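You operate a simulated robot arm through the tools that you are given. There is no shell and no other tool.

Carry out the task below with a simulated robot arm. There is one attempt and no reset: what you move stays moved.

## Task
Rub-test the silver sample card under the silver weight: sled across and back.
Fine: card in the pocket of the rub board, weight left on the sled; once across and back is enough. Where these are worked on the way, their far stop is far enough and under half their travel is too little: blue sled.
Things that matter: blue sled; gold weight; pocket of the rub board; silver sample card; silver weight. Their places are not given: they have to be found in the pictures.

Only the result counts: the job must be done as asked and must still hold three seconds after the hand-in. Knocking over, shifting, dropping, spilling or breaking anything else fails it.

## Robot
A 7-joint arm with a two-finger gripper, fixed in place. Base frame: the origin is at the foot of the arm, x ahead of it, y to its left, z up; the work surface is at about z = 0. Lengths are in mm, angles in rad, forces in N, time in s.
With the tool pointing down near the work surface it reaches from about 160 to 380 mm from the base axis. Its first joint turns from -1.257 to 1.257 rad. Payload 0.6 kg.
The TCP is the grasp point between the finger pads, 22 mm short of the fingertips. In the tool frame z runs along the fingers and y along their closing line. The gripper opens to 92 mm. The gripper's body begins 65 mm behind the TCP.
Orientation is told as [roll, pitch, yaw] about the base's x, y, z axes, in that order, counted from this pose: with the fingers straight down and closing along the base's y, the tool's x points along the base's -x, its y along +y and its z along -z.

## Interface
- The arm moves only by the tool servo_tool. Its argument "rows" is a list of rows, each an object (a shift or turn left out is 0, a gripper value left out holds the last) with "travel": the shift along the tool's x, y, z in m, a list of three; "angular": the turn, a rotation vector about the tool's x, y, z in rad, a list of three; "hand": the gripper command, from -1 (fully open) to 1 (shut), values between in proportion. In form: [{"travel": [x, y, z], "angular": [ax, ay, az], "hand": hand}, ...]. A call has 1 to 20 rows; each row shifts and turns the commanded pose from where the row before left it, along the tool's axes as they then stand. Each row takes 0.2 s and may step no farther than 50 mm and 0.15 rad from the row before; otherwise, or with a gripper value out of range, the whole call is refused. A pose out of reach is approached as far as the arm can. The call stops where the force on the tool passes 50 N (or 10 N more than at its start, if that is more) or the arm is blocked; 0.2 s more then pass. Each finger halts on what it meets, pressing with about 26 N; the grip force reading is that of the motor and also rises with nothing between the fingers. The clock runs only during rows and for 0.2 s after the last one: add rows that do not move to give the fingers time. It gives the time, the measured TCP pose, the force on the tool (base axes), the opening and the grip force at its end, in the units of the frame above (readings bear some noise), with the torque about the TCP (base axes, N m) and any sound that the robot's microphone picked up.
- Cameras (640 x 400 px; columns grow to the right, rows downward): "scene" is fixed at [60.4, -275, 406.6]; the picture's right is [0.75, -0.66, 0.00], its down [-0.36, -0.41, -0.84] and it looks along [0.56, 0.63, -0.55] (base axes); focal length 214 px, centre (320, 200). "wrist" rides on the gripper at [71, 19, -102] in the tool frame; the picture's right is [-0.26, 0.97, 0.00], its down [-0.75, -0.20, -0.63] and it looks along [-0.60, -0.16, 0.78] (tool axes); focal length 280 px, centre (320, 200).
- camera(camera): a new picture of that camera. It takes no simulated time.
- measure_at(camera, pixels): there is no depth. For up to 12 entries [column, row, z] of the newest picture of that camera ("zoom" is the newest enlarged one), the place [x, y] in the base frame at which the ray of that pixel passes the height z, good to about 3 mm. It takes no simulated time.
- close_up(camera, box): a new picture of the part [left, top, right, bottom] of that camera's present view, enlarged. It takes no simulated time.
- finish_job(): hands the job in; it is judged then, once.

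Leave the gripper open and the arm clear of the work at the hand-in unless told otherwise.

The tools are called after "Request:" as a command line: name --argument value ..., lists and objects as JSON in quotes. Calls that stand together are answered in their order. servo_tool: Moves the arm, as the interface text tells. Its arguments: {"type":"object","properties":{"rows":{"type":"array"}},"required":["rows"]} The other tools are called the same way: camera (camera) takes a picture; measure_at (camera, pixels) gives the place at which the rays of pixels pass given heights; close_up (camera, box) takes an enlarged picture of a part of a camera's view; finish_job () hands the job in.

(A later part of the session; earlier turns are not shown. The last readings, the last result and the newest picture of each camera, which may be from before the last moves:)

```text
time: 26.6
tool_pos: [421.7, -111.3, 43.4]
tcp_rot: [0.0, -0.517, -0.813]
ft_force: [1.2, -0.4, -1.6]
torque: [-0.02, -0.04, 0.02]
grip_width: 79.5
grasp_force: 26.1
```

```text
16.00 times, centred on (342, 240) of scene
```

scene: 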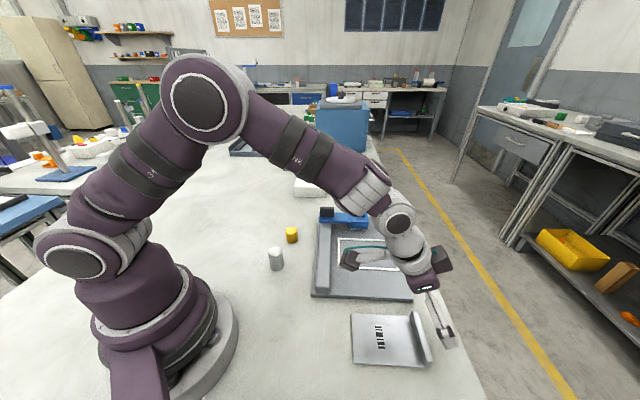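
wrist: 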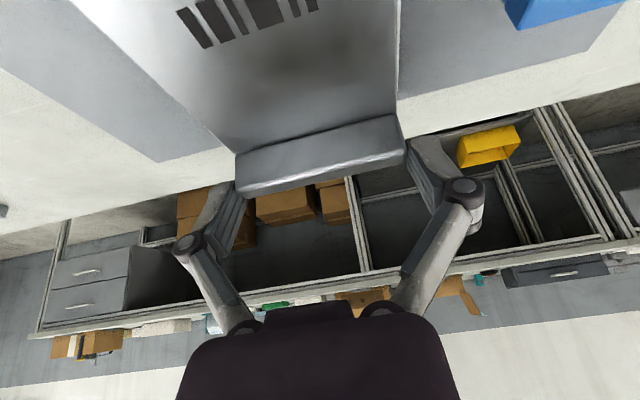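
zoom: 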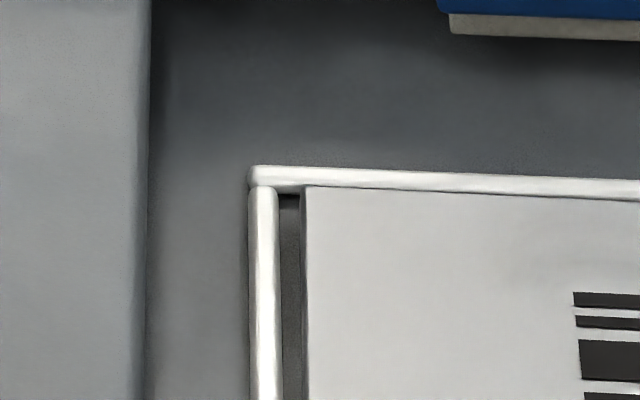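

The gaps are now balanced: rail side 3.3 mm, outer 3.8 mm, near about 2.4 mm, far about 2.6 mm. I lower straight down in small steps into the pocket, watching the force.

Request:
servo_tool --rows '[{"travel": [0.0005, 0, 0.00087], "hand": 1}, {"travel": [0.0005, 0, 0.00087]}, {"travel": [0.0005, 0, 0.00087]}, {}, {}]'

Request:
close_up --camera "scene" --box '[330, 250, 362, 270]'

Request:
close_up --camera "scene" --box '[376, 250, 408, 270]'

Request:
close_up --camera "scene" --box '[326, 230, 358, 250]'

```text
time: 27.8
tool_pos: [423.9, -112.2, 41.8]
tcp_rot: [0.003, -0.522, -0.81]
ft_force: [0.2, -4.1, 13.2]
torque: [-0.17, -0.06, 0.07]
grip_width: 80.1
grasp_force: 26.0
```

```text
16.00 times, centred on (346, 260) of scene
```

zoom: 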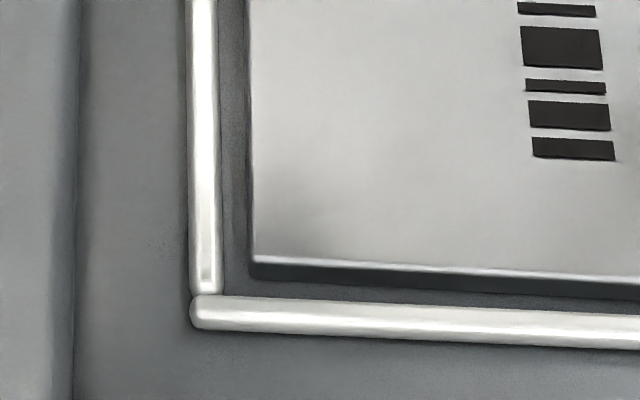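

```text
16.00 times, centred on (392, 260) of scene
```

zoom: 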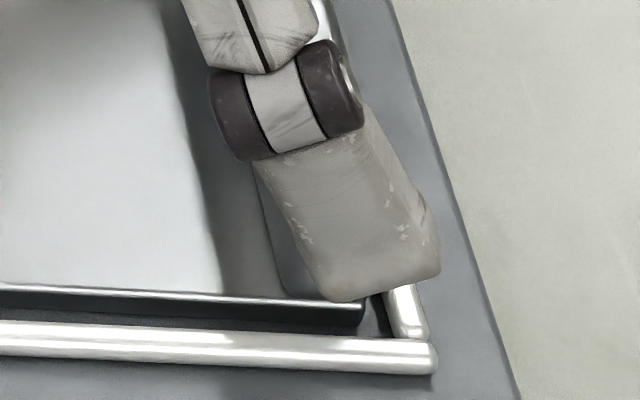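

```text
16.00 times, centred on (342, 240) of scene
```

zoom: 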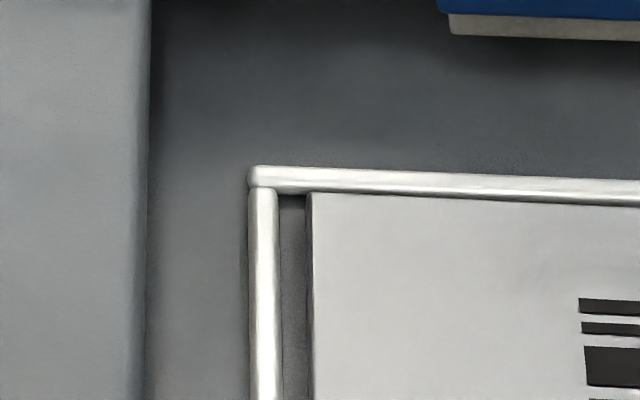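

The force rose to 13 N upward at TCP z = 41.8: the card rests on the board inside the frame, and all the visible gaps are still open. I relieve the pressure by 1 mm and then open the fingers.

Request:
servo_tool --rows '[{"travel": [-0.0005, 0, -0.00087], "hand": 1}, {}, {"hand": -1}, {"hand": -1}, {"hand": -1}, {"hand": -1}]'

Request:
close_up --camera "scene" --box '[320, 225, 416, 285]'

Request:
camera --camera "wrist"

```text
time: 29.2
tool_pos: [422.1, -110.8, 43.1]
tcp_rot: [0.0, -0.522, -0.811]
ft_force: [0.2, -1.0, 0.2]
torque: [-0.02, 0.02, 0.0]
grip_width: 92.0
grasp_force: 0.1
```

```text
6.67 times, centred on (368, 255) of scene
```

zoom: 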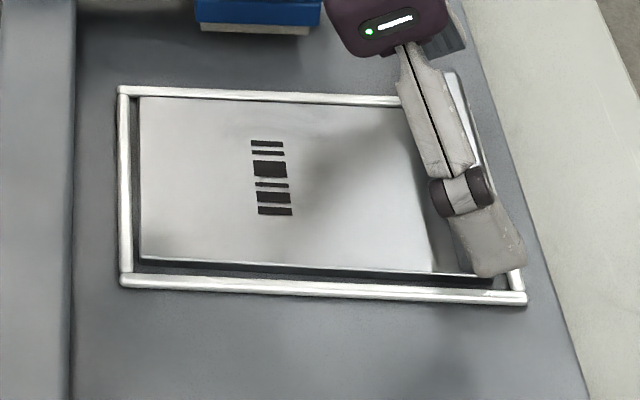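

```text
taken
```

wrist: 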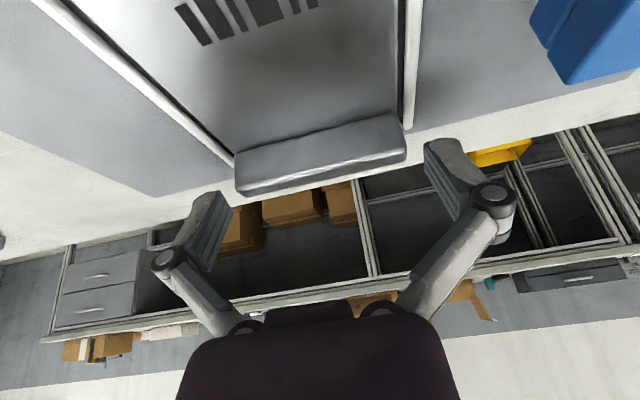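

The card lies in the pocket, and the fingers are open and clear of the lip ends. I raise straight up by 80 mm and check the card from both cameras.

Request:
servo_tool --rows '[{"travel": [-0.005, 0, -0.0087], "hand": -1}, {"travel": [-0.0075, 0, -0.013]}, {"travel": [-0.0075, 0, -0.013]}, {"travel": [-0.01, 0, -0.0174]}, {"travel": [-0.01, 0, -0.0174]}, {}]'

Request:
close_up --camera "scene" --box '[300, 195, 428, 275]'

Request:
camera --camera "wrist"

```text
time: 30.6
tool_pos: [424.0, -110.1, 120.9]
tcp_rot: [0.003, -0.521, -0.813]
ft_force: [0.3, 0.1, 0.2]
torque: [0.02, -0.02, -0.04]
grip_width: 92.1
grasp_force: 0.1
```

```text
5.00 times, centred on (364, 235) of scene
```

zoom: 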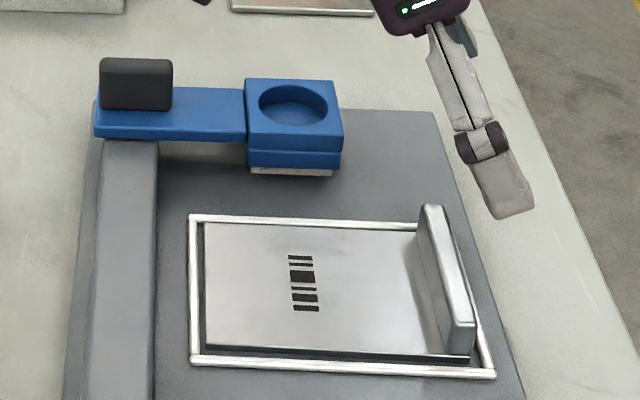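

```text
taken
```

wrist: 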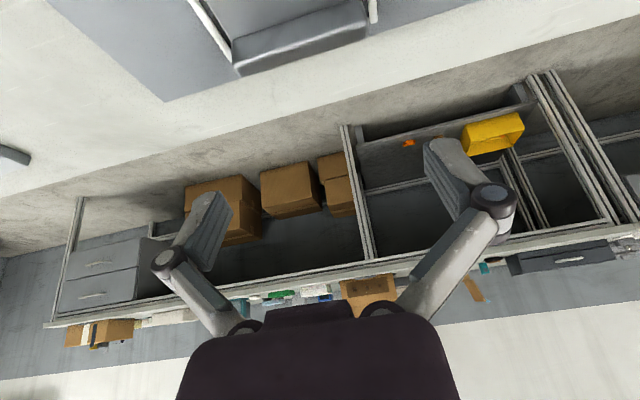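

The card lies flat inside the frame with its lip outward. Next comes the sled: its black knob is a plate about 40 mm wide across the rail. I enlarge it in the scene to find its position and height.

Request:
close_up --camera "scene" --box '[310, 195, 374, 235]'

Request:
measure_at --camera "zoom" --pixels '[[100, 150, 30], [100, 150, 40]]'

```text
10.00 times, centred on (342, 215) of scene
```

zoom: 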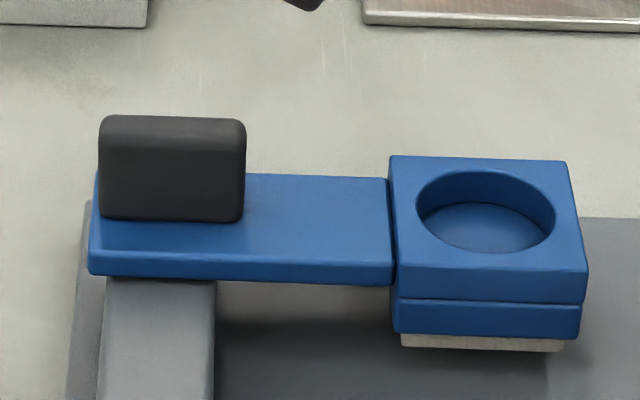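

```text
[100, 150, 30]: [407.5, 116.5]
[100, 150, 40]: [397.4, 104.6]
```

The arm plate of the sled sits on the rail, with the knob about 40 x 15 x 25 mm. I need heights, so I measure the rail's end face: bottom corners at board height, and top corners at several assumed heights.

Request:
close_up --camera "scene" --box '[302, 270, 350, 300]'

Request:
camera --camera "scene"

```text
13.33 times, centred on (326, 285) of scene
```

zoom: 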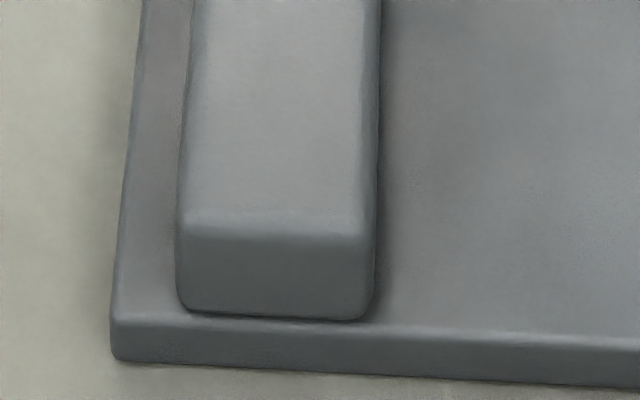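

```text
taken
```

scene: 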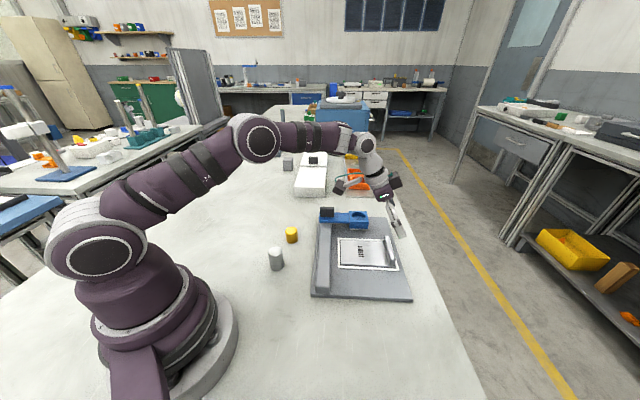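

The board is about 11 mm thick, the rail top at z ≈ 33, the sled's arm top at z ≈ 44 and the knob top at z ≈ 68. Now I measure the knob and cup positions.

Request:
close_up --camera "scene" --box '[310, 195, 374, 235]'

Request:
measure_at --camera "zoom" --pixels '[[172, 220, 44], [103, 218, 44], [243, 221, 44], [172, 118, 68], [172, 148, 68], [90, 255, 44], [390, 262, 44], [418, 215, 45], [555, 218, 45], [487, 172, 45], [487, 252, 45], [487, 205, 45]]'

```text
10.00 times, centred on (342, 215) of scene
```

zoom: 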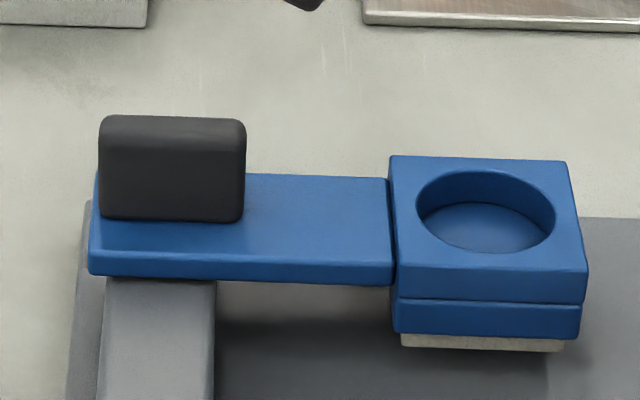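

```text
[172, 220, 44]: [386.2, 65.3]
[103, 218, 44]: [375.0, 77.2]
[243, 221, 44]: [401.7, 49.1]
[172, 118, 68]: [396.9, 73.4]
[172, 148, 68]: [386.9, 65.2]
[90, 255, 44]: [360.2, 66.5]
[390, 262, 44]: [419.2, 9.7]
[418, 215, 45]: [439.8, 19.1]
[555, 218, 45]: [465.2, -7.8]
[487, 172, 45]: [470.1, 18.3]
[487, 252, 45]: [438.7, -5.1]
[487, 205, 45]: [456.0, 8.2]
```

Knob centre: s ≈ 230, a ≈ 326 (base (393,68)), 13 mm thick along the rail. Cup hole centre: s ≈ 316.5, a ≈ 325.5, about 38 mm wide. I move high to above the knob at z = 130 with the same tilt, squaring the yaw back to -45°.

Request:
servo_tool --rows '[{"angular": [-0.0129, 0, -0.0226], "travel": [0, 0, -0.005], "hand": -1}, {"travel": [0.016, 0.013, -0.0105]}, {"travel": [0.016, 0.013, -0.0105]}, {"travel": [0.016, 0.013, -0.0105]}, {"travel": [0.016, 0.013, -0.0105]}, {"travel": [0.016, 0.013, -0.0105]}, {"travel": [0.016, 0.013, -0.0105]}, {"travel": [0.016, 0.013, -0.0105]}, {"travel": [0.016, 0.013, -0.0105]}, {}, {}]'

Request:
camera --camera "wrist"

Request:
camera --camera "scene"

```text
time: 33.0
tool_pos: [386.2, 70.9, 136.0]
tcp_rot: [0.002, -0.519, -0.785]
ft_force: [-0.7, -0.3, 0.7]
torque: [-0.01, -0.01, 0.0]
grip_width: 91.8
grasp_force: 0.0
```

```text
taken
```

wrist: 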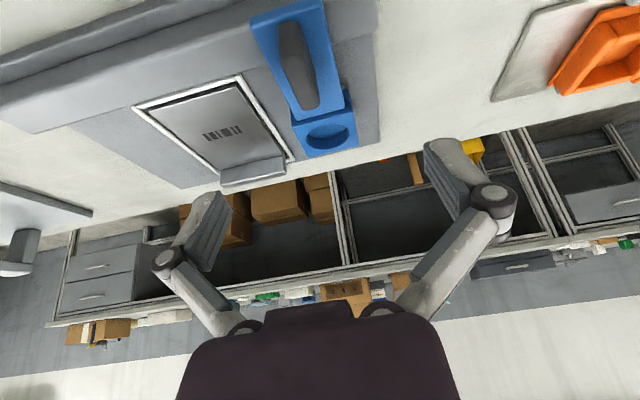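

```text
taken
```

scene: 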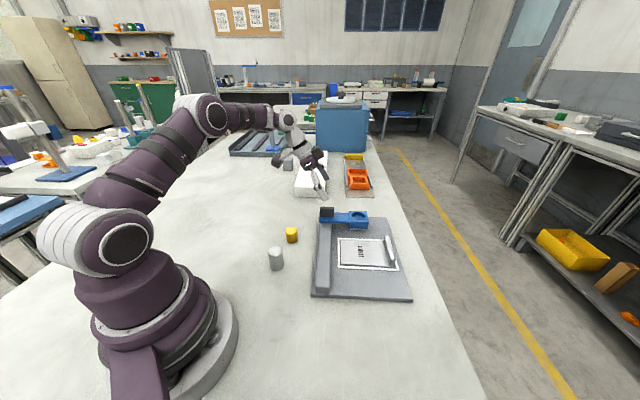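

The knob is visible between the fingers at (298,70) in the wrist picture. I verify its position and the clearance to the white box and tray behind it.

Request:
measure_at --camera "wrist" --pixels '[[287, 27, 68], [313, 104, 68], [300, 66, 68], [330, 130, 45], [505, 95, 0], [330, 88, 44]]'

Request:
measure_at --camera "scene" --pixels '[[295, 196, 0], [325, 197, 0], [346, 196, 0]]'

Request:
close_up --camera "wrist" --box '[220, 0, 412, 120]'

```text
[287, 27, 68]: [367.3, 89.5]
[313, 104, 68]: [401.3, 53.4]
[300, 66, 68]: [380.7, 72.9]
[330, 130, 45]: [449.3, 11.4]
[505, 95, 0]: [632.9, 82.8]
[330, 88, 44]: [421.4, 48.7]
```

```text
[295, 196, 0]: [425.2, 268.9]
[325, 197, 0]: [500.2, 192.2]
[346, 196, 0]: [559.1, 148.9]
```

```text
3.33 times, centred on (316, 60) of wrist
```

zoom: 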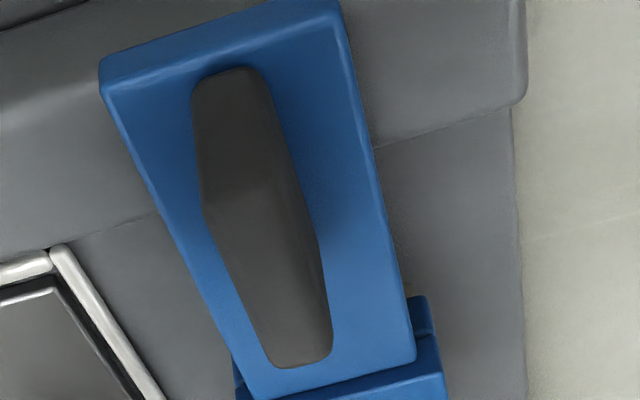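

Everything behind is more than 150 mm away. I lower over the knob to TCP z ≈ 73, so the fingertips stay a few mm above the sled's arm plate.

Request:
servo_tool --rows '[{"travel": [0.00626, 0, 0.01094], "hand": -1}, {"travel": [0.00626, 0, 0.01094]}, {"travel": [0.00626, 0, 0.01094]}, {"travel": [0.00626, 0, 0.01094]}, {"travel": [0.00626, 0, 0.01094]}, {}, {}]'

Request:
close_up --camera "scene" --box '[290, 180, 386, 240]'

Request:
camera --camera "wrist"

```text
time: 34.6
tool_pos: [386.6, 71.4, 72.7]
tcp_rot: [0.0, -0.522, -0.787]
ft_force: [0.2, 0.8, -0.2]
torque: [-0.01, 0.0, 0.01]
grip_width: 92.0
grasp_force: 0.0
```

```text
6.67 times, centred on (338, 210) of scene
```

zoom: 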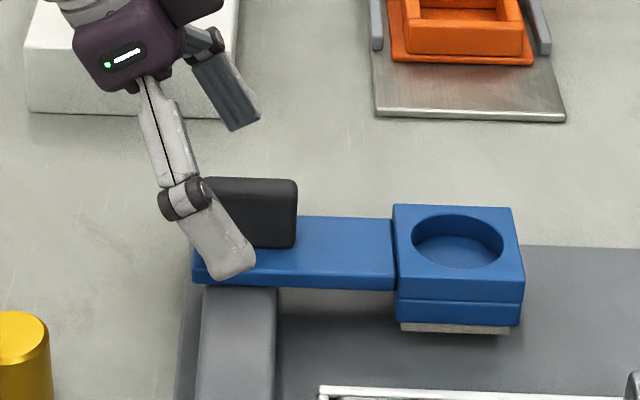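

```text
taken
```

wrist: 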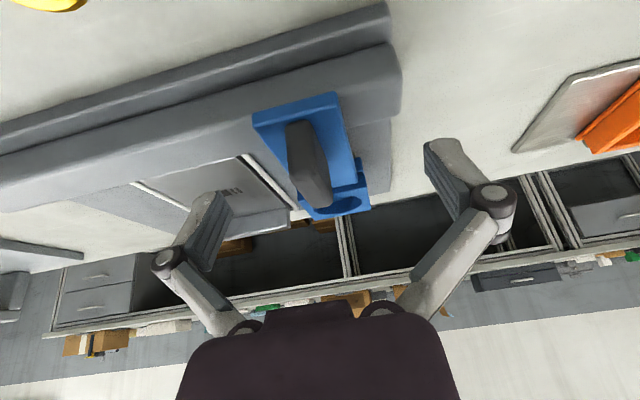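

The fingers straddle the knob. I close them loosely to about 22 mm so that they push the knob either way without clamping it.

Request:
servo_tool --rows '[{"hand": 0.0}, {"hand": 0.3}, {"hand": 0.5}, {"hand": 0.52}, {"hand": 0.52}, {"hand": 0.52}, {"hand": 0.52}]'

Request:
close_up --camera "scene" --box '[290, 180, 386, 240]'

Request:
close_up --camera "wrist" --box '[200, 80, 456, 240]'

```text
time: 36.2
tool_pos: [385.6, 70.3, 73.0]
tcp_rot: [-0.001, -0.52, -0.785]
ft_force: [0.5, -0.2, 0.1]
torque: [0.0, 0.01, 0.02]
grip_width: 22.1
grasp_force: 0.1
```

```text
6.67 times, centred on (338, 210) of scene
```

zoom: 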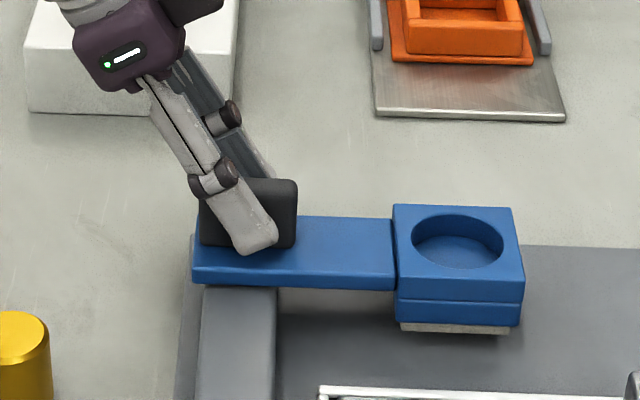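

```text
2.50 times, centred on (328, 160) of wrist
```

zoom: 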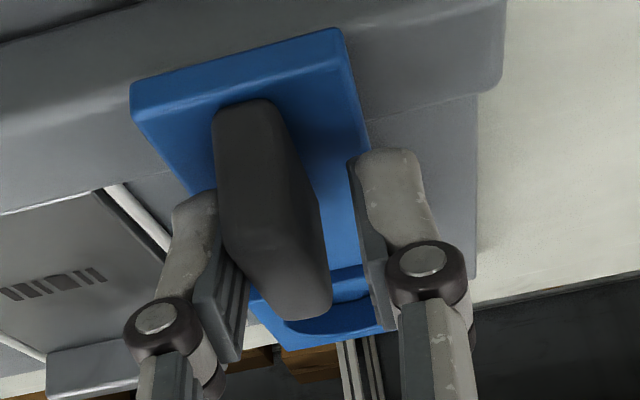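

The knob sits between the fingers with a little play. I push the sled 25 mm along the rail (towards the near end) as a test.

Request:
servo_tool --rows '[{"travel": [0, -0.006, 0], "hand": 0.52}, {"travel": [0, -0.006, 0]}, {"travel": [0, -0.006, 0]}, {"travel": [0, -0.007, 0]}, {}]'

Request:
camera --camera "scene"

```text
time: 37.4
tool_pos: [368.4, 54.9, 73.4]
tcp_rot: [0.003, -0.519, -0.786]
ft_force: [1.3, 0.8, -0.4]
torque: [0.01, 0.0, 0.03]
grip_width: 22.5
grasp_force: 0.4
```

```text
taken
```

scene: 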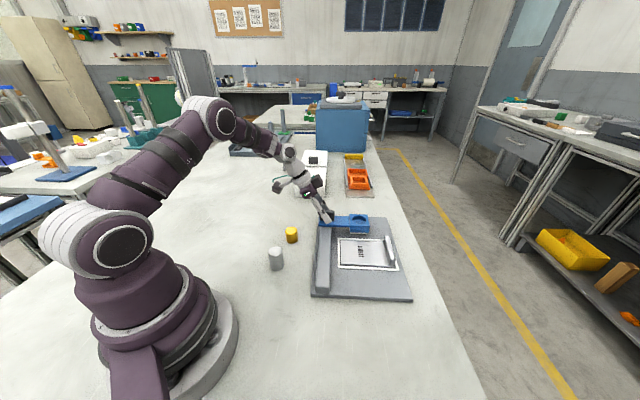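

The sled slides easily (about 1.5 N). I continue 60 mm in small steps onto the card and check that the card does not move.

Request:
servo_tool --rows '[{"travel": [0, -0.006, 0], "hand": 0.52}, {"travel": [0, -0.006, 0]}, {"travel": [0, -0.006, 0]}, {"travel": [0, -0.006, 0]}, {"travel": [0, -0.006, 0]}, {"travel": [0, -0.006, 0]}, {"travel": [0, -0.006, 0]}, {"travel": [0, -0.006, 0]}, {"travel": [0, -0.006, 0]}, {"travel": [0, -0.006, 0]}, {}]'

Request:
close_up --camera "scene" --box '[296, 200, 424, 280]'

```text
time: 39.8
tool_pos: [326.5, 10.6, 73.0]
tcp_rot: [0.001, -0.521, -0.786]
ft_force: [-0.4, 0.8, 0.4]
torque: [0.02, -0.02, 0.01]
grip_width: 22.6
grasp_force: 0.6
```

```text
5.00 times, centred on (360, 240) of scene
```

zoom: 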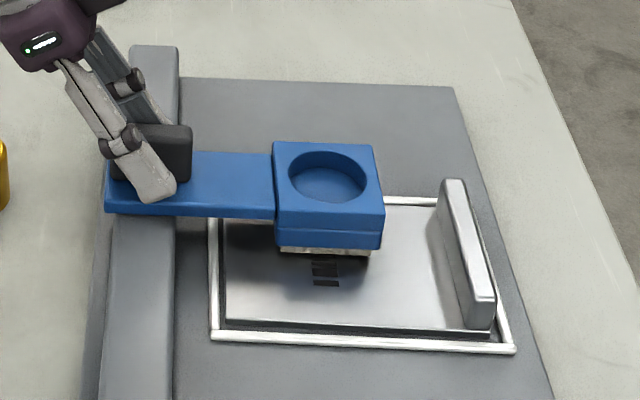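

The pad slides onto the card and the card stays put. I continue 60 mm.

Request:
servo_tool --rows '[{"travel": [0, -0.006, 0], "hand": 0.52}, {"travel": [0, -0.006, 0]}, {"travel": [0, -0.006, 0]}, {"travel": [0, -0.006, 0]}, {"travel": [0, -0.006, 0]}, {"travel": [0, -0.006, 0]}, {"travel": [0, -0.006, 0]}, {"travel": [0, -0.006, 0]}, {"travel": [0, -0.006, 0]}, {"travel": [0, -0.006, 0]}, {}]'

Request:
close_up --camera "scene" --box '[276, 210, 436, 310]'

```text
time: 42.2
tool_pos: [284.7, -31.5, 73.2]
tcp_rot: [0.0, -0.52, -0.786]
ft_force: [0.8, 0.3, -0.1]
torque: [0.02, -0.01, -0.03]
grip_width: 22.8
grasp_force: 0.2
```

```text
4.00 times, centred on (356, 260) of scene
```

zoom: 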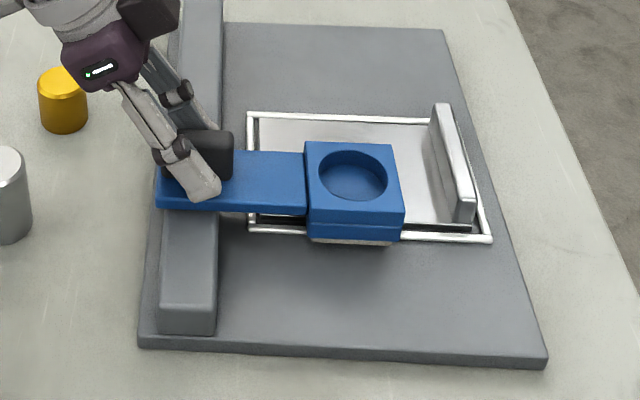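

No stop yet. I continue in smaller bites and watch the force for the near stop.

Request:
servo_tool --rows '[{"travel": [0, -0.005, 0], "hand": 0.52}, {"travel": [0, -0.005, 0]}, {"travel": [0, -0.005, 0]}, {"travel": [0, -0.005, 0]}, {}]'

Request:
close_up --camera "scene" --box '[276, 210, 436, 310]'

Request:
measure_at --camera "zoom" --pixels '[[190, 308, 33], [190, 328, 11], [140, 346, 0]]'

```text
time: 43.4
tool_pos: [270.2, -46.0, 72.2]
tcp_rot: [0.0, -0.52, -0.786]
ft_force: [0.2, 0.2, 0.0]
torque: [0.01, 0.0, 0.01]
grip_width: 22.4
grasp_force: 0.7
```

```text
4.00 times, centred on (356, 260) of scene
```

zoom: 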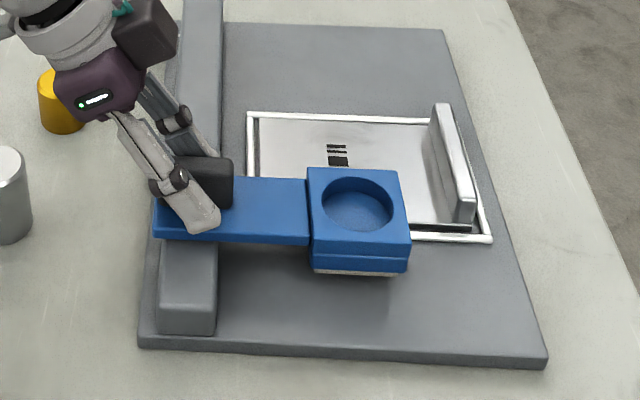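

```text
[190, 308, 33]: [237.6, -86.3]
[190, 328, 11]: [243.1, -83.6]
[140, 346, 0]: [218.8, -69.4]
```

The rail's near end is at a ≈ 110, so there may be up to 35 mm left. I continue carefully to find the stop.

Request:
servo_tool --rows '[{"travel": [0, -0.004, 0], "hand": 0.52}, {"travel": [0, -0.004, 0]}, {"travel": [0, -0.004, 0]}, {}]'

Request:
servo_tool --rows '[{"travel": [0, -0.003, 0], "hand": 0.52}, {"travel": [0, -0.003, 0]}, {}]'

Request:
close_up --camera "scene" --box '[276, 210, 436, 310]'

```text
time: 44.4
tool_pos: [261.8, -53.6, 73.8]
tcp_rot: [0.0, -0.52, -0.785]
ft_force: [-0.3, 0.5, 1.3]
torque: [-0.02, 0.0, -0.04]
grip_width: 22.4
grasp_force: 0.0
```

```text
time: 45.2
tool_pos: [257.6, -58.1, 73.6]
tcp_rot: [0.001, -0.519, -0.785]
ft_force: [-0.1, 0.6, 0.4]
torque: [0.04, 0.0, -0.01]
grip_width: 22.7
grasp_force: 1.0
```

```text
4.00 times, centred on (356, 260) of scene
```

zoom: 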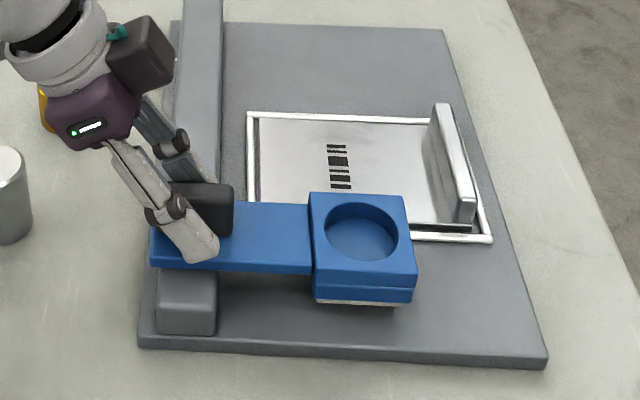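

Still free. I go on in 3 mm rows.

Request:
servo_tool --rows '[{"travel": [0, -0.003, 0], "hand": 0.52}, {"travel": [0, -0.003, 0]}, {}]'

Request:
servo_tool --rows '[{"travel": [0, -0.003, 0], "hand": 0.52}, {"travel": [0, -0.003, 0]}, {}]'

Request:
close_up --camera "scene" --box '[276, 210, 436, 310]'

```text
time: 46.0
tool_pos: [253.1, -62.8, 73.2]
tcp_rot: [0.001, -0.519, -0.785]
ft_force: [0.3, 1.1, 0.0]
torque: [0.0, -0.02, 0.01]
grip_width: 22.8
grasp_force: 0.1
```

```text
time: 46.8
tool_pos: [250.3, -66.1, 73.8]
tcp_rot: [0.002, -0.52, -0.786]
ft_force: [15.0, 7.6, -0.9]
torque: [0.11, -0.22, 0.04]
grip_width: 32.0
grasp_force: 8.0
```

```text
4.00 times, centred on (356, 260) of scene
```

zoom: 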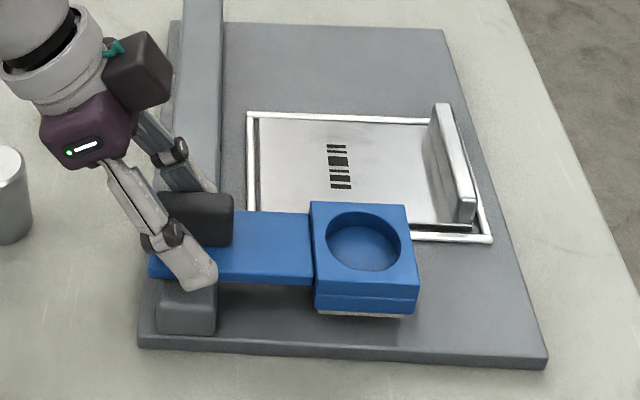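

The near stop is reached (16 N, finger slightly pushed open), and the board has not moved. I back off 4 mm, open the fingers, and lift straight up.

Request:
servo_tool --rows '[{"travel": [0, 0.004, 0], "hand": 0.52}, {"hand": 0.4}, {"hand": 0.0}, {"hand": -0.5}, {"hand": -1}, {"hand": -1}, {"hand": -1}, {"travel": [-0.0075, 0, -0.013]}, {"travel": [-0.0075, 0, -0.013]}, {"travel": [-0.01, 0, -0.0174]}, {"travel": [-0.01, 0, -0.0174]}, {}]'

Request:
camera --camera "scene"

Request:
camera --camera "wrist"

```text
time: 49.4
tool_pos: [250.4, -63.7, 143.0]
tcp_rot: [0.001, -0.519, -0.788]
ft_force: [1.4, 0.3, -0.1]
torque: [-0.01, -0.01, 0.02]
grip_width: 92.0
grasp_force: 0.0
```

```text
taken
```

scene: 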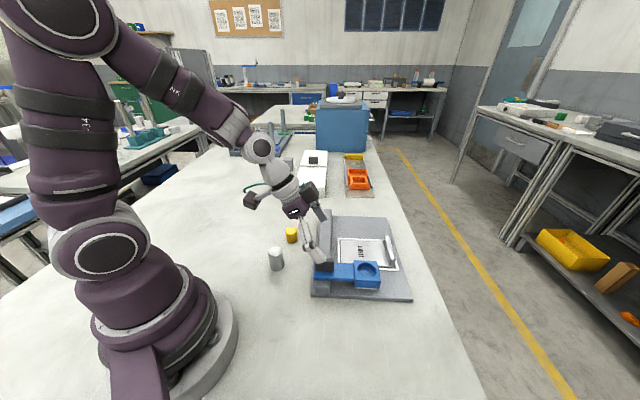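

```text
taken
```

wrist: 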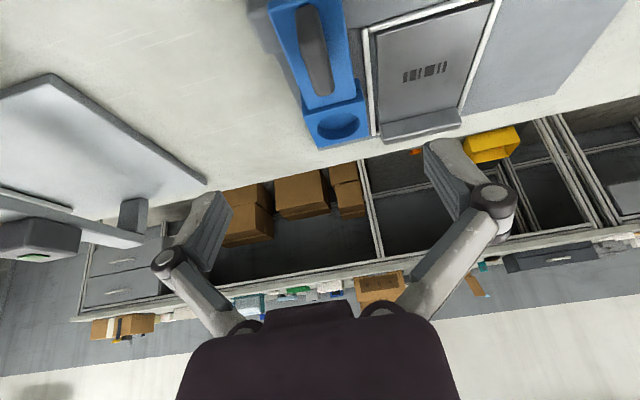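

Now the silver weight at about (206,47). I bring the tool back to vertical and move to above the weight at about z = 150 for a close look.

Request:
servo_tool --rows '[{"angular": [0, 0.13, 0], "hand": -1}, {"angular": [0, 0.13, 0]}, {"angular": [0, 0.13, 0]}, {"angular": [0, 0.13, 0]}, {"travel": [0.0184, 0.0077, -0.0017]}, {"travel": [0.0184, 0.0077, -0.0017]}, {"travel": [0.0184, 0.0077, -0.0017]}, {"travel": [0.0184, 0.0077, -0.0017]}, {"travel": [0.0184, 0.0077, -0.0017]}, {"travel": [0.0184, 0.0077, -0.0017]}, {}, {}]'

Request:
camera --camera "wrist"

Request:
camera --camera "scene"

```text
time: 52.0
tool_pos: [207.1, 47.6, 151.1]
tcp_rot: [-0.001, 0.0, -0.787]
ft_force: [-0.4, 0.1, -0.9]
torque: [-0.02, 0.03, 0.02]
grip_width: 92.3
grasp_force: 0.1
```

```text
taken
```

wrist: 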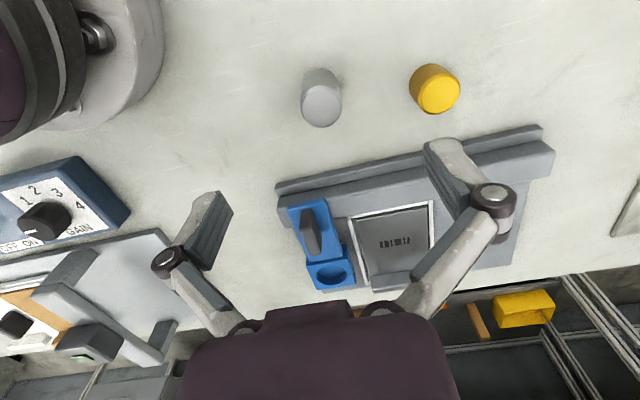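

```text
taken
```

scene: 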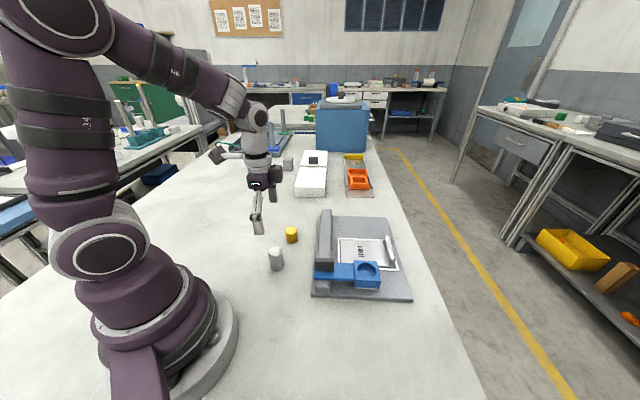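

The silver weight is at (321,98) and the gold one at (435,88) in the wrist picture. I enlarge and measure the silver one.

Request:
close_up --camera "wrist" --box '[272, 40, 400, 120]'

Request:
close_up --camera "scene" --box '[250, 220, 314, 260]'

```text
5.00 times, centred on (336, 80) of wrist
```

zoom: 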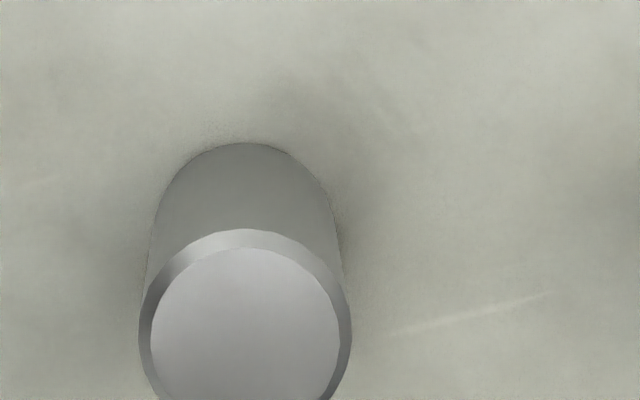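

```text
10.00 times, centred on (282, 240) of scene
```

zoom: 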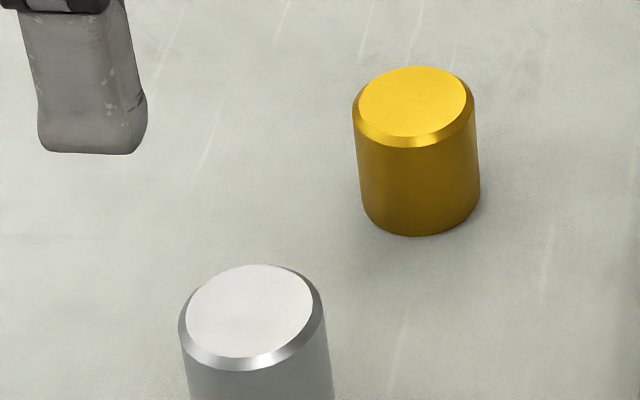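

I take the whole weight in view once more.

Request:
close_up --camera "scene" --box '[250, 235, 314, 275]'

Request:
measure_at --camera "zoom" --pixels '[[181, 185, 42], [324, 185, 42], [250, 160, 45], [262, 355, 0], [190, 330, 0], [335, 325, 0]]'

Request:
close_up --camera "wrist" --box '[257, 50, 385, 130]'

Request:
measure_at --camera "zoom" --pixels '[[213, 290, 40], [427, 290, 40], [320, 290, 48], [320, 380, 45], [320, 93, 0]]'

```text
10.00 times, centred on (282, 255) of scene
```

zoom: 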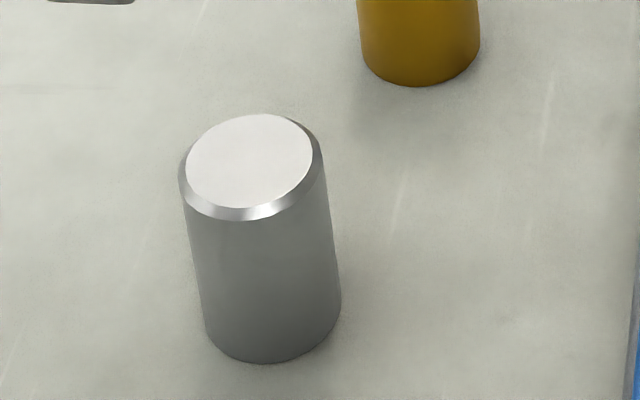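

```text
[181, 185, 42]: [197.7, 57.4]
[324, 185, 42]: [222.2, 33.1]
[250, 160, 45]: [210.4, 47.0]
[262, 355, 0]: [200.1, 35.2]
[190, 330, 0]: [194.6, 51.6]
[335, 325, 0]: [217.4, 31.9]
```

```text
5.00 times, centred on (321, 90) of wrist
```

zoom: 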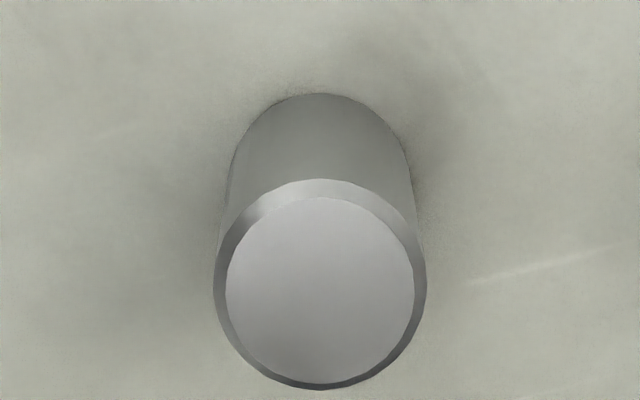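

```text
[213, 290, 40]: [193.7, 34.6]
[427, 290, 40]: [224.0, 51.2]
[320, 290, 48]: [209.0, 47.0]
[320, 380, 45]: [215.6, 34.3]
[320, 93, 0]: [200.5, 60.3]
```

The silver weight's centre is (208.5,47), its diameter about 34.5 mm and its height about 48 mm. The tool is almost over it. I descend to TCP z ≈ 38 (fingertips at z ≈ 16) with the fingers open on both sides.

Request:
servo_tool --rows '[{"travel": [-0.0014, 0.0005, 0.019], "hand": -1}, {"travel": [0, 0, 0.019]}, {"travel": [0, 0, 0.019]}, {"travel": [0, 0, 0.019]}, {"travel": [0, 0, 0.019]}, {"travel": [0, 0, 0.018]}, {}]'

Request:
camera --camera "wrist"

Request:
close_up --camera "scene" --box '[234, 220, 314, 270]'

```text
time: 53.6
tool_pos: [206.9, 47.2, 39.5]
tcp_rot: [0.001, 0.0, -0.785]
ft_force: [0.1, 0.6, 0.1]
torque: [0.02, 0.01, 0.01]
grip_width: 91.9
grasp_force: 0.1
```

```text
taken
```

wrist: 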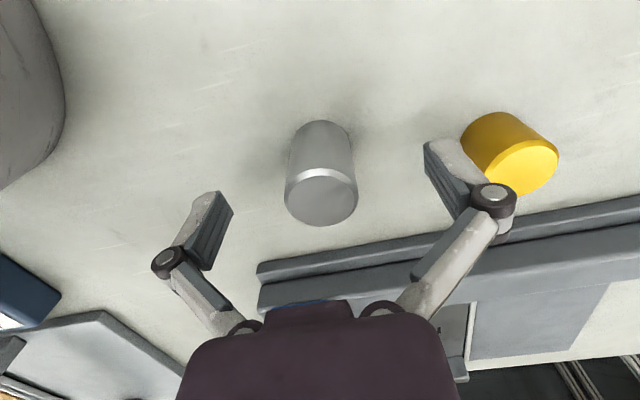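

```text
8.00 times, centred on (274, 245) of scene
```

zoom: 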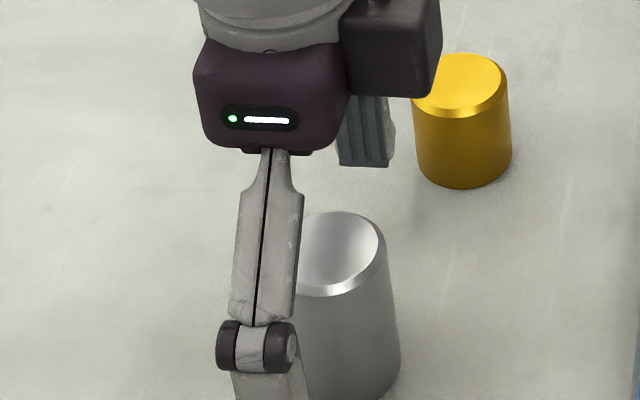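

The TCP projects to (320,184) in the wrist picture, and the weight's axis at that height is at about (321,188), so it is centred within 2 mm. I nudge 1.5 mm outward and close.

Request:
servo_tool --rows '[{"travel": [-0.0015, 0, 0.001], "hand": -1}, {"hand": 0}, {"hand": 1}, {"hand": 1}, {"hand": 1}, {"hand": 1}, {"hand": 1}, {"hand": 1}]'

Request:
camera --camera "wrist"

```text
time: 55.4
tool_pos: [208.8, 45.8, 38.0]
tcp_rot: [0.002, -0.001, -0.786]
ft_force: [0.8, 2.2, 6.7]
torque: [-0.01, -0.02, 0.01]
grip_width: 31.4
grasp_force: 26.4
```

```text
taken
```

wrist: 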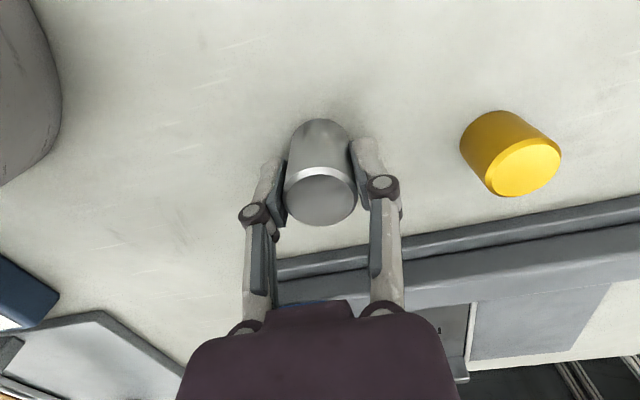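

The gripper holds the weight at 31.4 mm with 26 N. I lift slowly to z ≈ 130.

Request:
servo_tool --rows '[{"travel": [0, 0, -0.006], "hand": 1}, {"travel": [0, 0, -0.01]}, {"travel": [0, 0, -0.014]}, {"travel": [0, 0, -0.016]}, {"travel": [0, 0, -0.016]}, {"travel": [0, 0, -0.016]}, {"travel": [0, 0, -0.014]}, {}]'

Request:
camera --camera "wrist"

Request:
camera --camera "scene"

```text
time: 57.2
tool_pos: [207.3, 45.5, 130.9]
tcp_rot: [-0.001, 0.0, -0.786]
ft_force: [0.8, 0.0, -2.2]
torque: [0.02, -0.01, 0.01]
grip_width: 31.6
grasp_force: 26.2
```

```text
taken
```

wrist: 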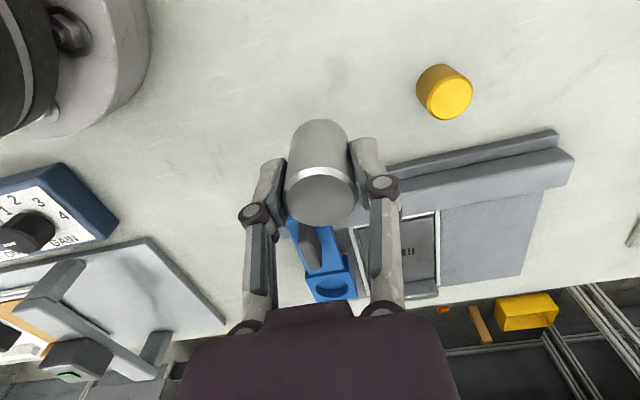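

```text
taken
```

scene: 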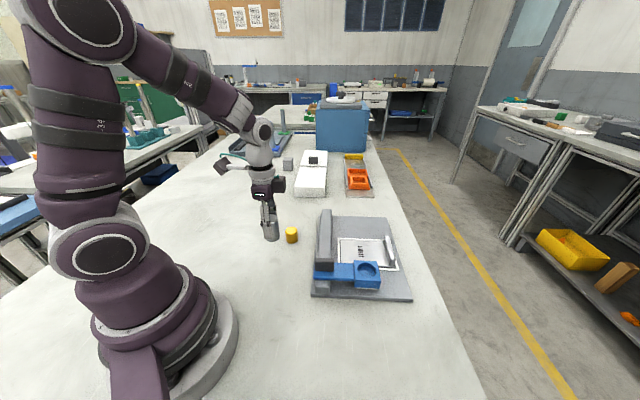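

The weight is held upright. Now I measure the cup's present place in the scene and wrist views.

Request:
close_up --camera "scene" --box '[334, 252, 398, 292]'

Request:
measure_at --camera "zoom" --pixels '[[320, 160, 45]]'

```text
10.00 times, centred on (366, 272) of scene
```

zoom: 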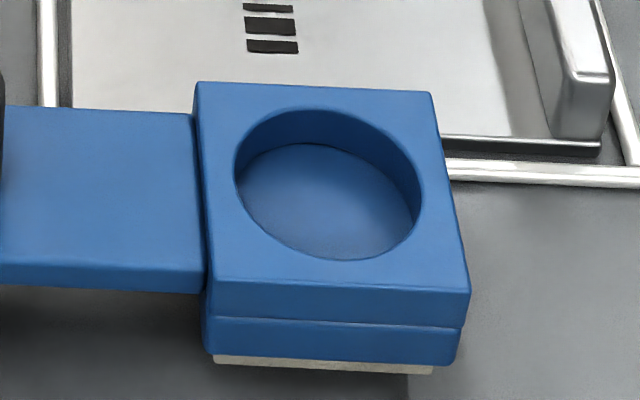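

```text
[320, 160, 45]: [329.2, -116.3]
```

I measure the cup rim's extremes at z = 44.

Request:
measure_at --camera "zoom" --pixels '[[328, 184, 44], [234, 172, 44], [422, 197, 44], [310, 107, 44], [348, 260, 44], [197, 84, 44], [432, 93, 44], [469, 292, 44], [208, 282, 44]]'

Request:
close_up --camera "wrist" --box '[272, 200, 400, 320]'

Request:
measure_at --camera "wrist" --pixels '[[331, 285, 44], [313, 285, 44], [349, 283, 44]]'

```text
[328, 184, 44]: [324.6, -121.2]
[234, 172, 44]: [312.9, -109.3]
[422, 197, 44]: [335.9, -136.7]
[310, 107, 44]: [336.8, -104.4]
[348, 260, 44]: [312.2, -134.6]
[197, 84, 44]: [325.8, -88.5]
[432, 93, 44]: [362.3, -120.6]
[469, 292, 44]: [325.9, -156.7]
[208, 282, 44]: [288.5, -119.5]
```

```text
3.33 times, centred on (336, 260) of wrist
```

zoom: 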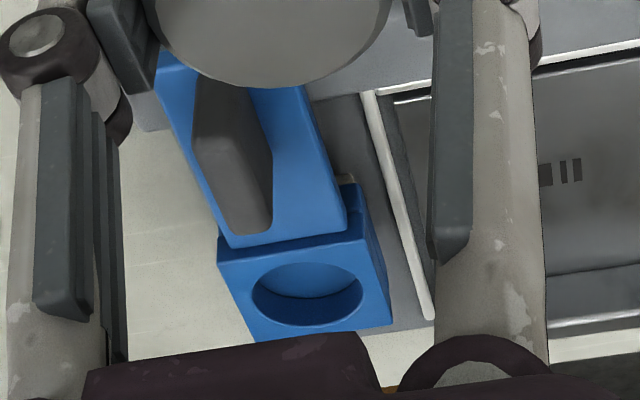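

```text
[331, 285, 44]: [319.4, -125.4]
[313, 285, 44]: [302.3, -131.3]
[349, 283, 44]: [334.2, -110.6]
```

The cup centre is at (325,-121.2), i.e. s ≈ 315.5, a ≈ 144, with a hole of about 37.5 mm and a recess about 12 mm deep. I carry the weight there at the present height (its bottom at z ≈ 93, well above the knob).

Request:
servo_tool --rows '[{"travel": [-0.01, -0.002, 0], "hand": 1}, {"travel": [-0.0168, -0.0029, 0]}, {"travel": [-0.0168, -0.0029, 0]}, {"travel": [-0.0168, -0.0029, 0]}, {"travel": [-0.0168, -0.0029, 0]}, {"travel": [-0.0168, -0.0029, 0]}, {"travel": [-0.0168, -0.0029, 0]}, {"travel": [-0.0168, -0.0029, 0]}, {"travel": [-0.0168, -0.0029, 0]}, {"travel": [-0.0168, -0.0029, 0]}, {"travel": [-0.0168, -0.0029, 0]}, {"travel": [-0.0168, -0.0029, 0]}, {"travel": [-0.0063, -0.0008, 0]}, {}, {}]'

Request:
close_up --camera "scene" --box '[310, 222, 406, 282]'

Request:
camera --camera "wrist"

```text
time: 60.4
tool_pos: [325.2, -121.4, 132.0]
tcp_rot: [0.0, 0.003, -0.785]
ft_force: [-0.5, 0.6, -3.1]
torque: [0.0, -0.02, 0.02]
grip_width: 31.2
grasp_force: 26.0
```

```text
6.67 times, centred on (358, 252) of scene
```

zoom: 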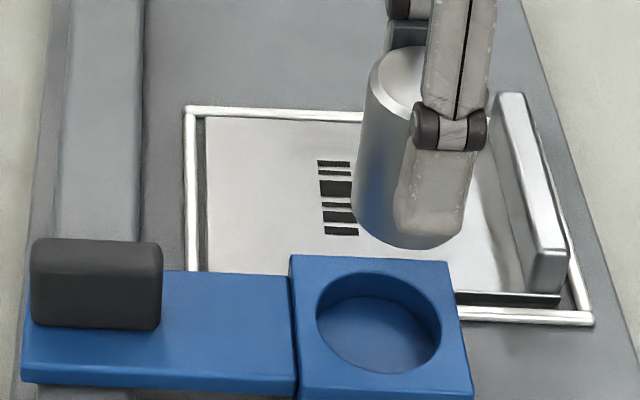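

```text
taken
```

wrist: 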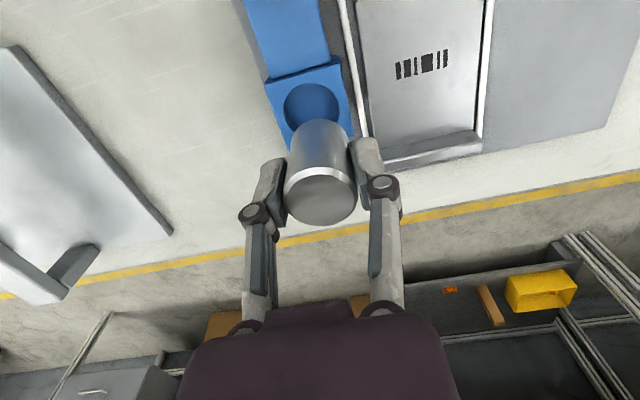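

The weight is over the cup. I lower to about 12 mm above the rim and compare positions.

Request:
servo_tool --rows '[{"travel": [0, 0, 0.012], "hand": 1}, {"travel": [0, 0, 0.013]}, {"travel": [0, 0, 0.013]}, {}, {}]'

Request:
close_up --camera "scene" --box '[334, 242, 398, 282]'

Request:
close_up --camera "wrist" --box '[240, 60, 400, 160]'

```text
time: 61.6
tool_pos: [327.1, -120.3, 94.0]
tcp_rot: [-0.001, -0.001, -0.786]
ft_force: [-0.2, 0.8, -3.7]
torque: [-0.02, -0.05, 0.0]
grip_width: 31.3
grasp_force: 25.5
```

```text
10.00 times, centred on (366, 262) of scene
```

zoom: 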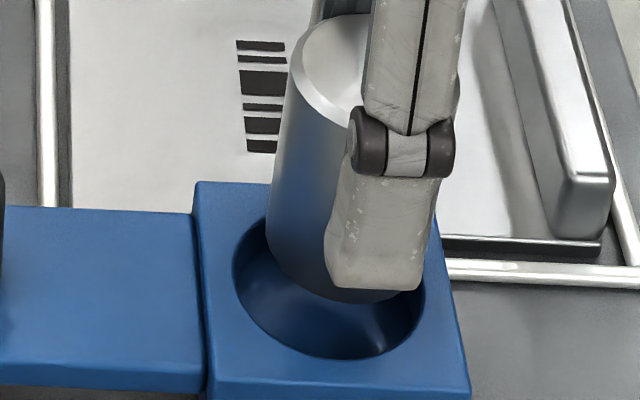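

```text
4.00 times, centred on (320, 110) of wrist
```

zoom: 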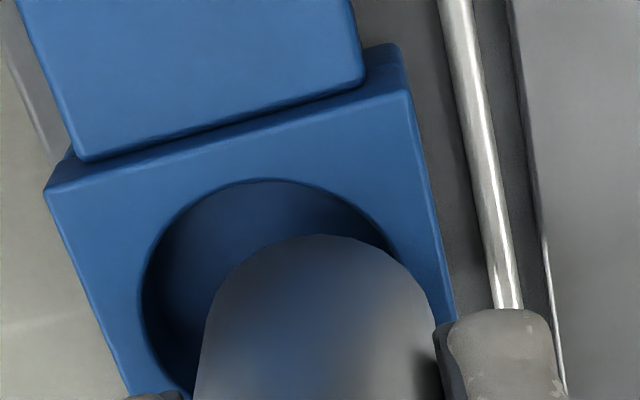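

The weight seems slightly off the hole's centre. I measure rim points in the wrist view, where the along-direction is reliable.

Request:
measure_at --camera "wrist" --pixels '[[275, 132.5, 44], [306, 105, 44], [337.5, 121, 44], [285, 115, 44], [251.3, 107, 44], [342.5, 83, 44], [353.7, 140, 44], [320, 119, 56]]'

Request:
measure_at --camera "wrist" --pixels '[[275, 132.5, 44], [306, 105, 44], [337.5, 121, 44], [285, 115, 44], [251.3, 107, 44], [342.5, 83, 44], [353.7, 140, 44], [320, 119, 56]]'

```text
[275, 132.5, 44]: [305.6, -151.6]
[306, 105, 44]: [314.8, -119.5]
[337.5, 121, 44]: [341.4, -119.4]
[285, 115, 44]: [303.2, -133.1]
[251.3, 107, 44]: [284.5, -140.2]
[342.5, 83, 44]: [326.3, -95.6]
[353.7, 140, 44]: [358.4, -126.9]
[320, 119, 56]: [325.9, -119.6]
```

```text
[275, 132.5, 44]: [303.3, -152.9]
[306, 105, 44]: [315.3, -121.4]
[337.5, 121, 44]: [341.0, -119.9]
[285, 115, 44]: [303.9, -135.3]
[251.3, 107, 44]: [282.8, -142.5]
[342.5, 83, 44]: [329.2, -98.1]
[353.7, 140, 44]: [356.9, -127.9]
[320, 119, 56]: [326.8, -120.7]
```

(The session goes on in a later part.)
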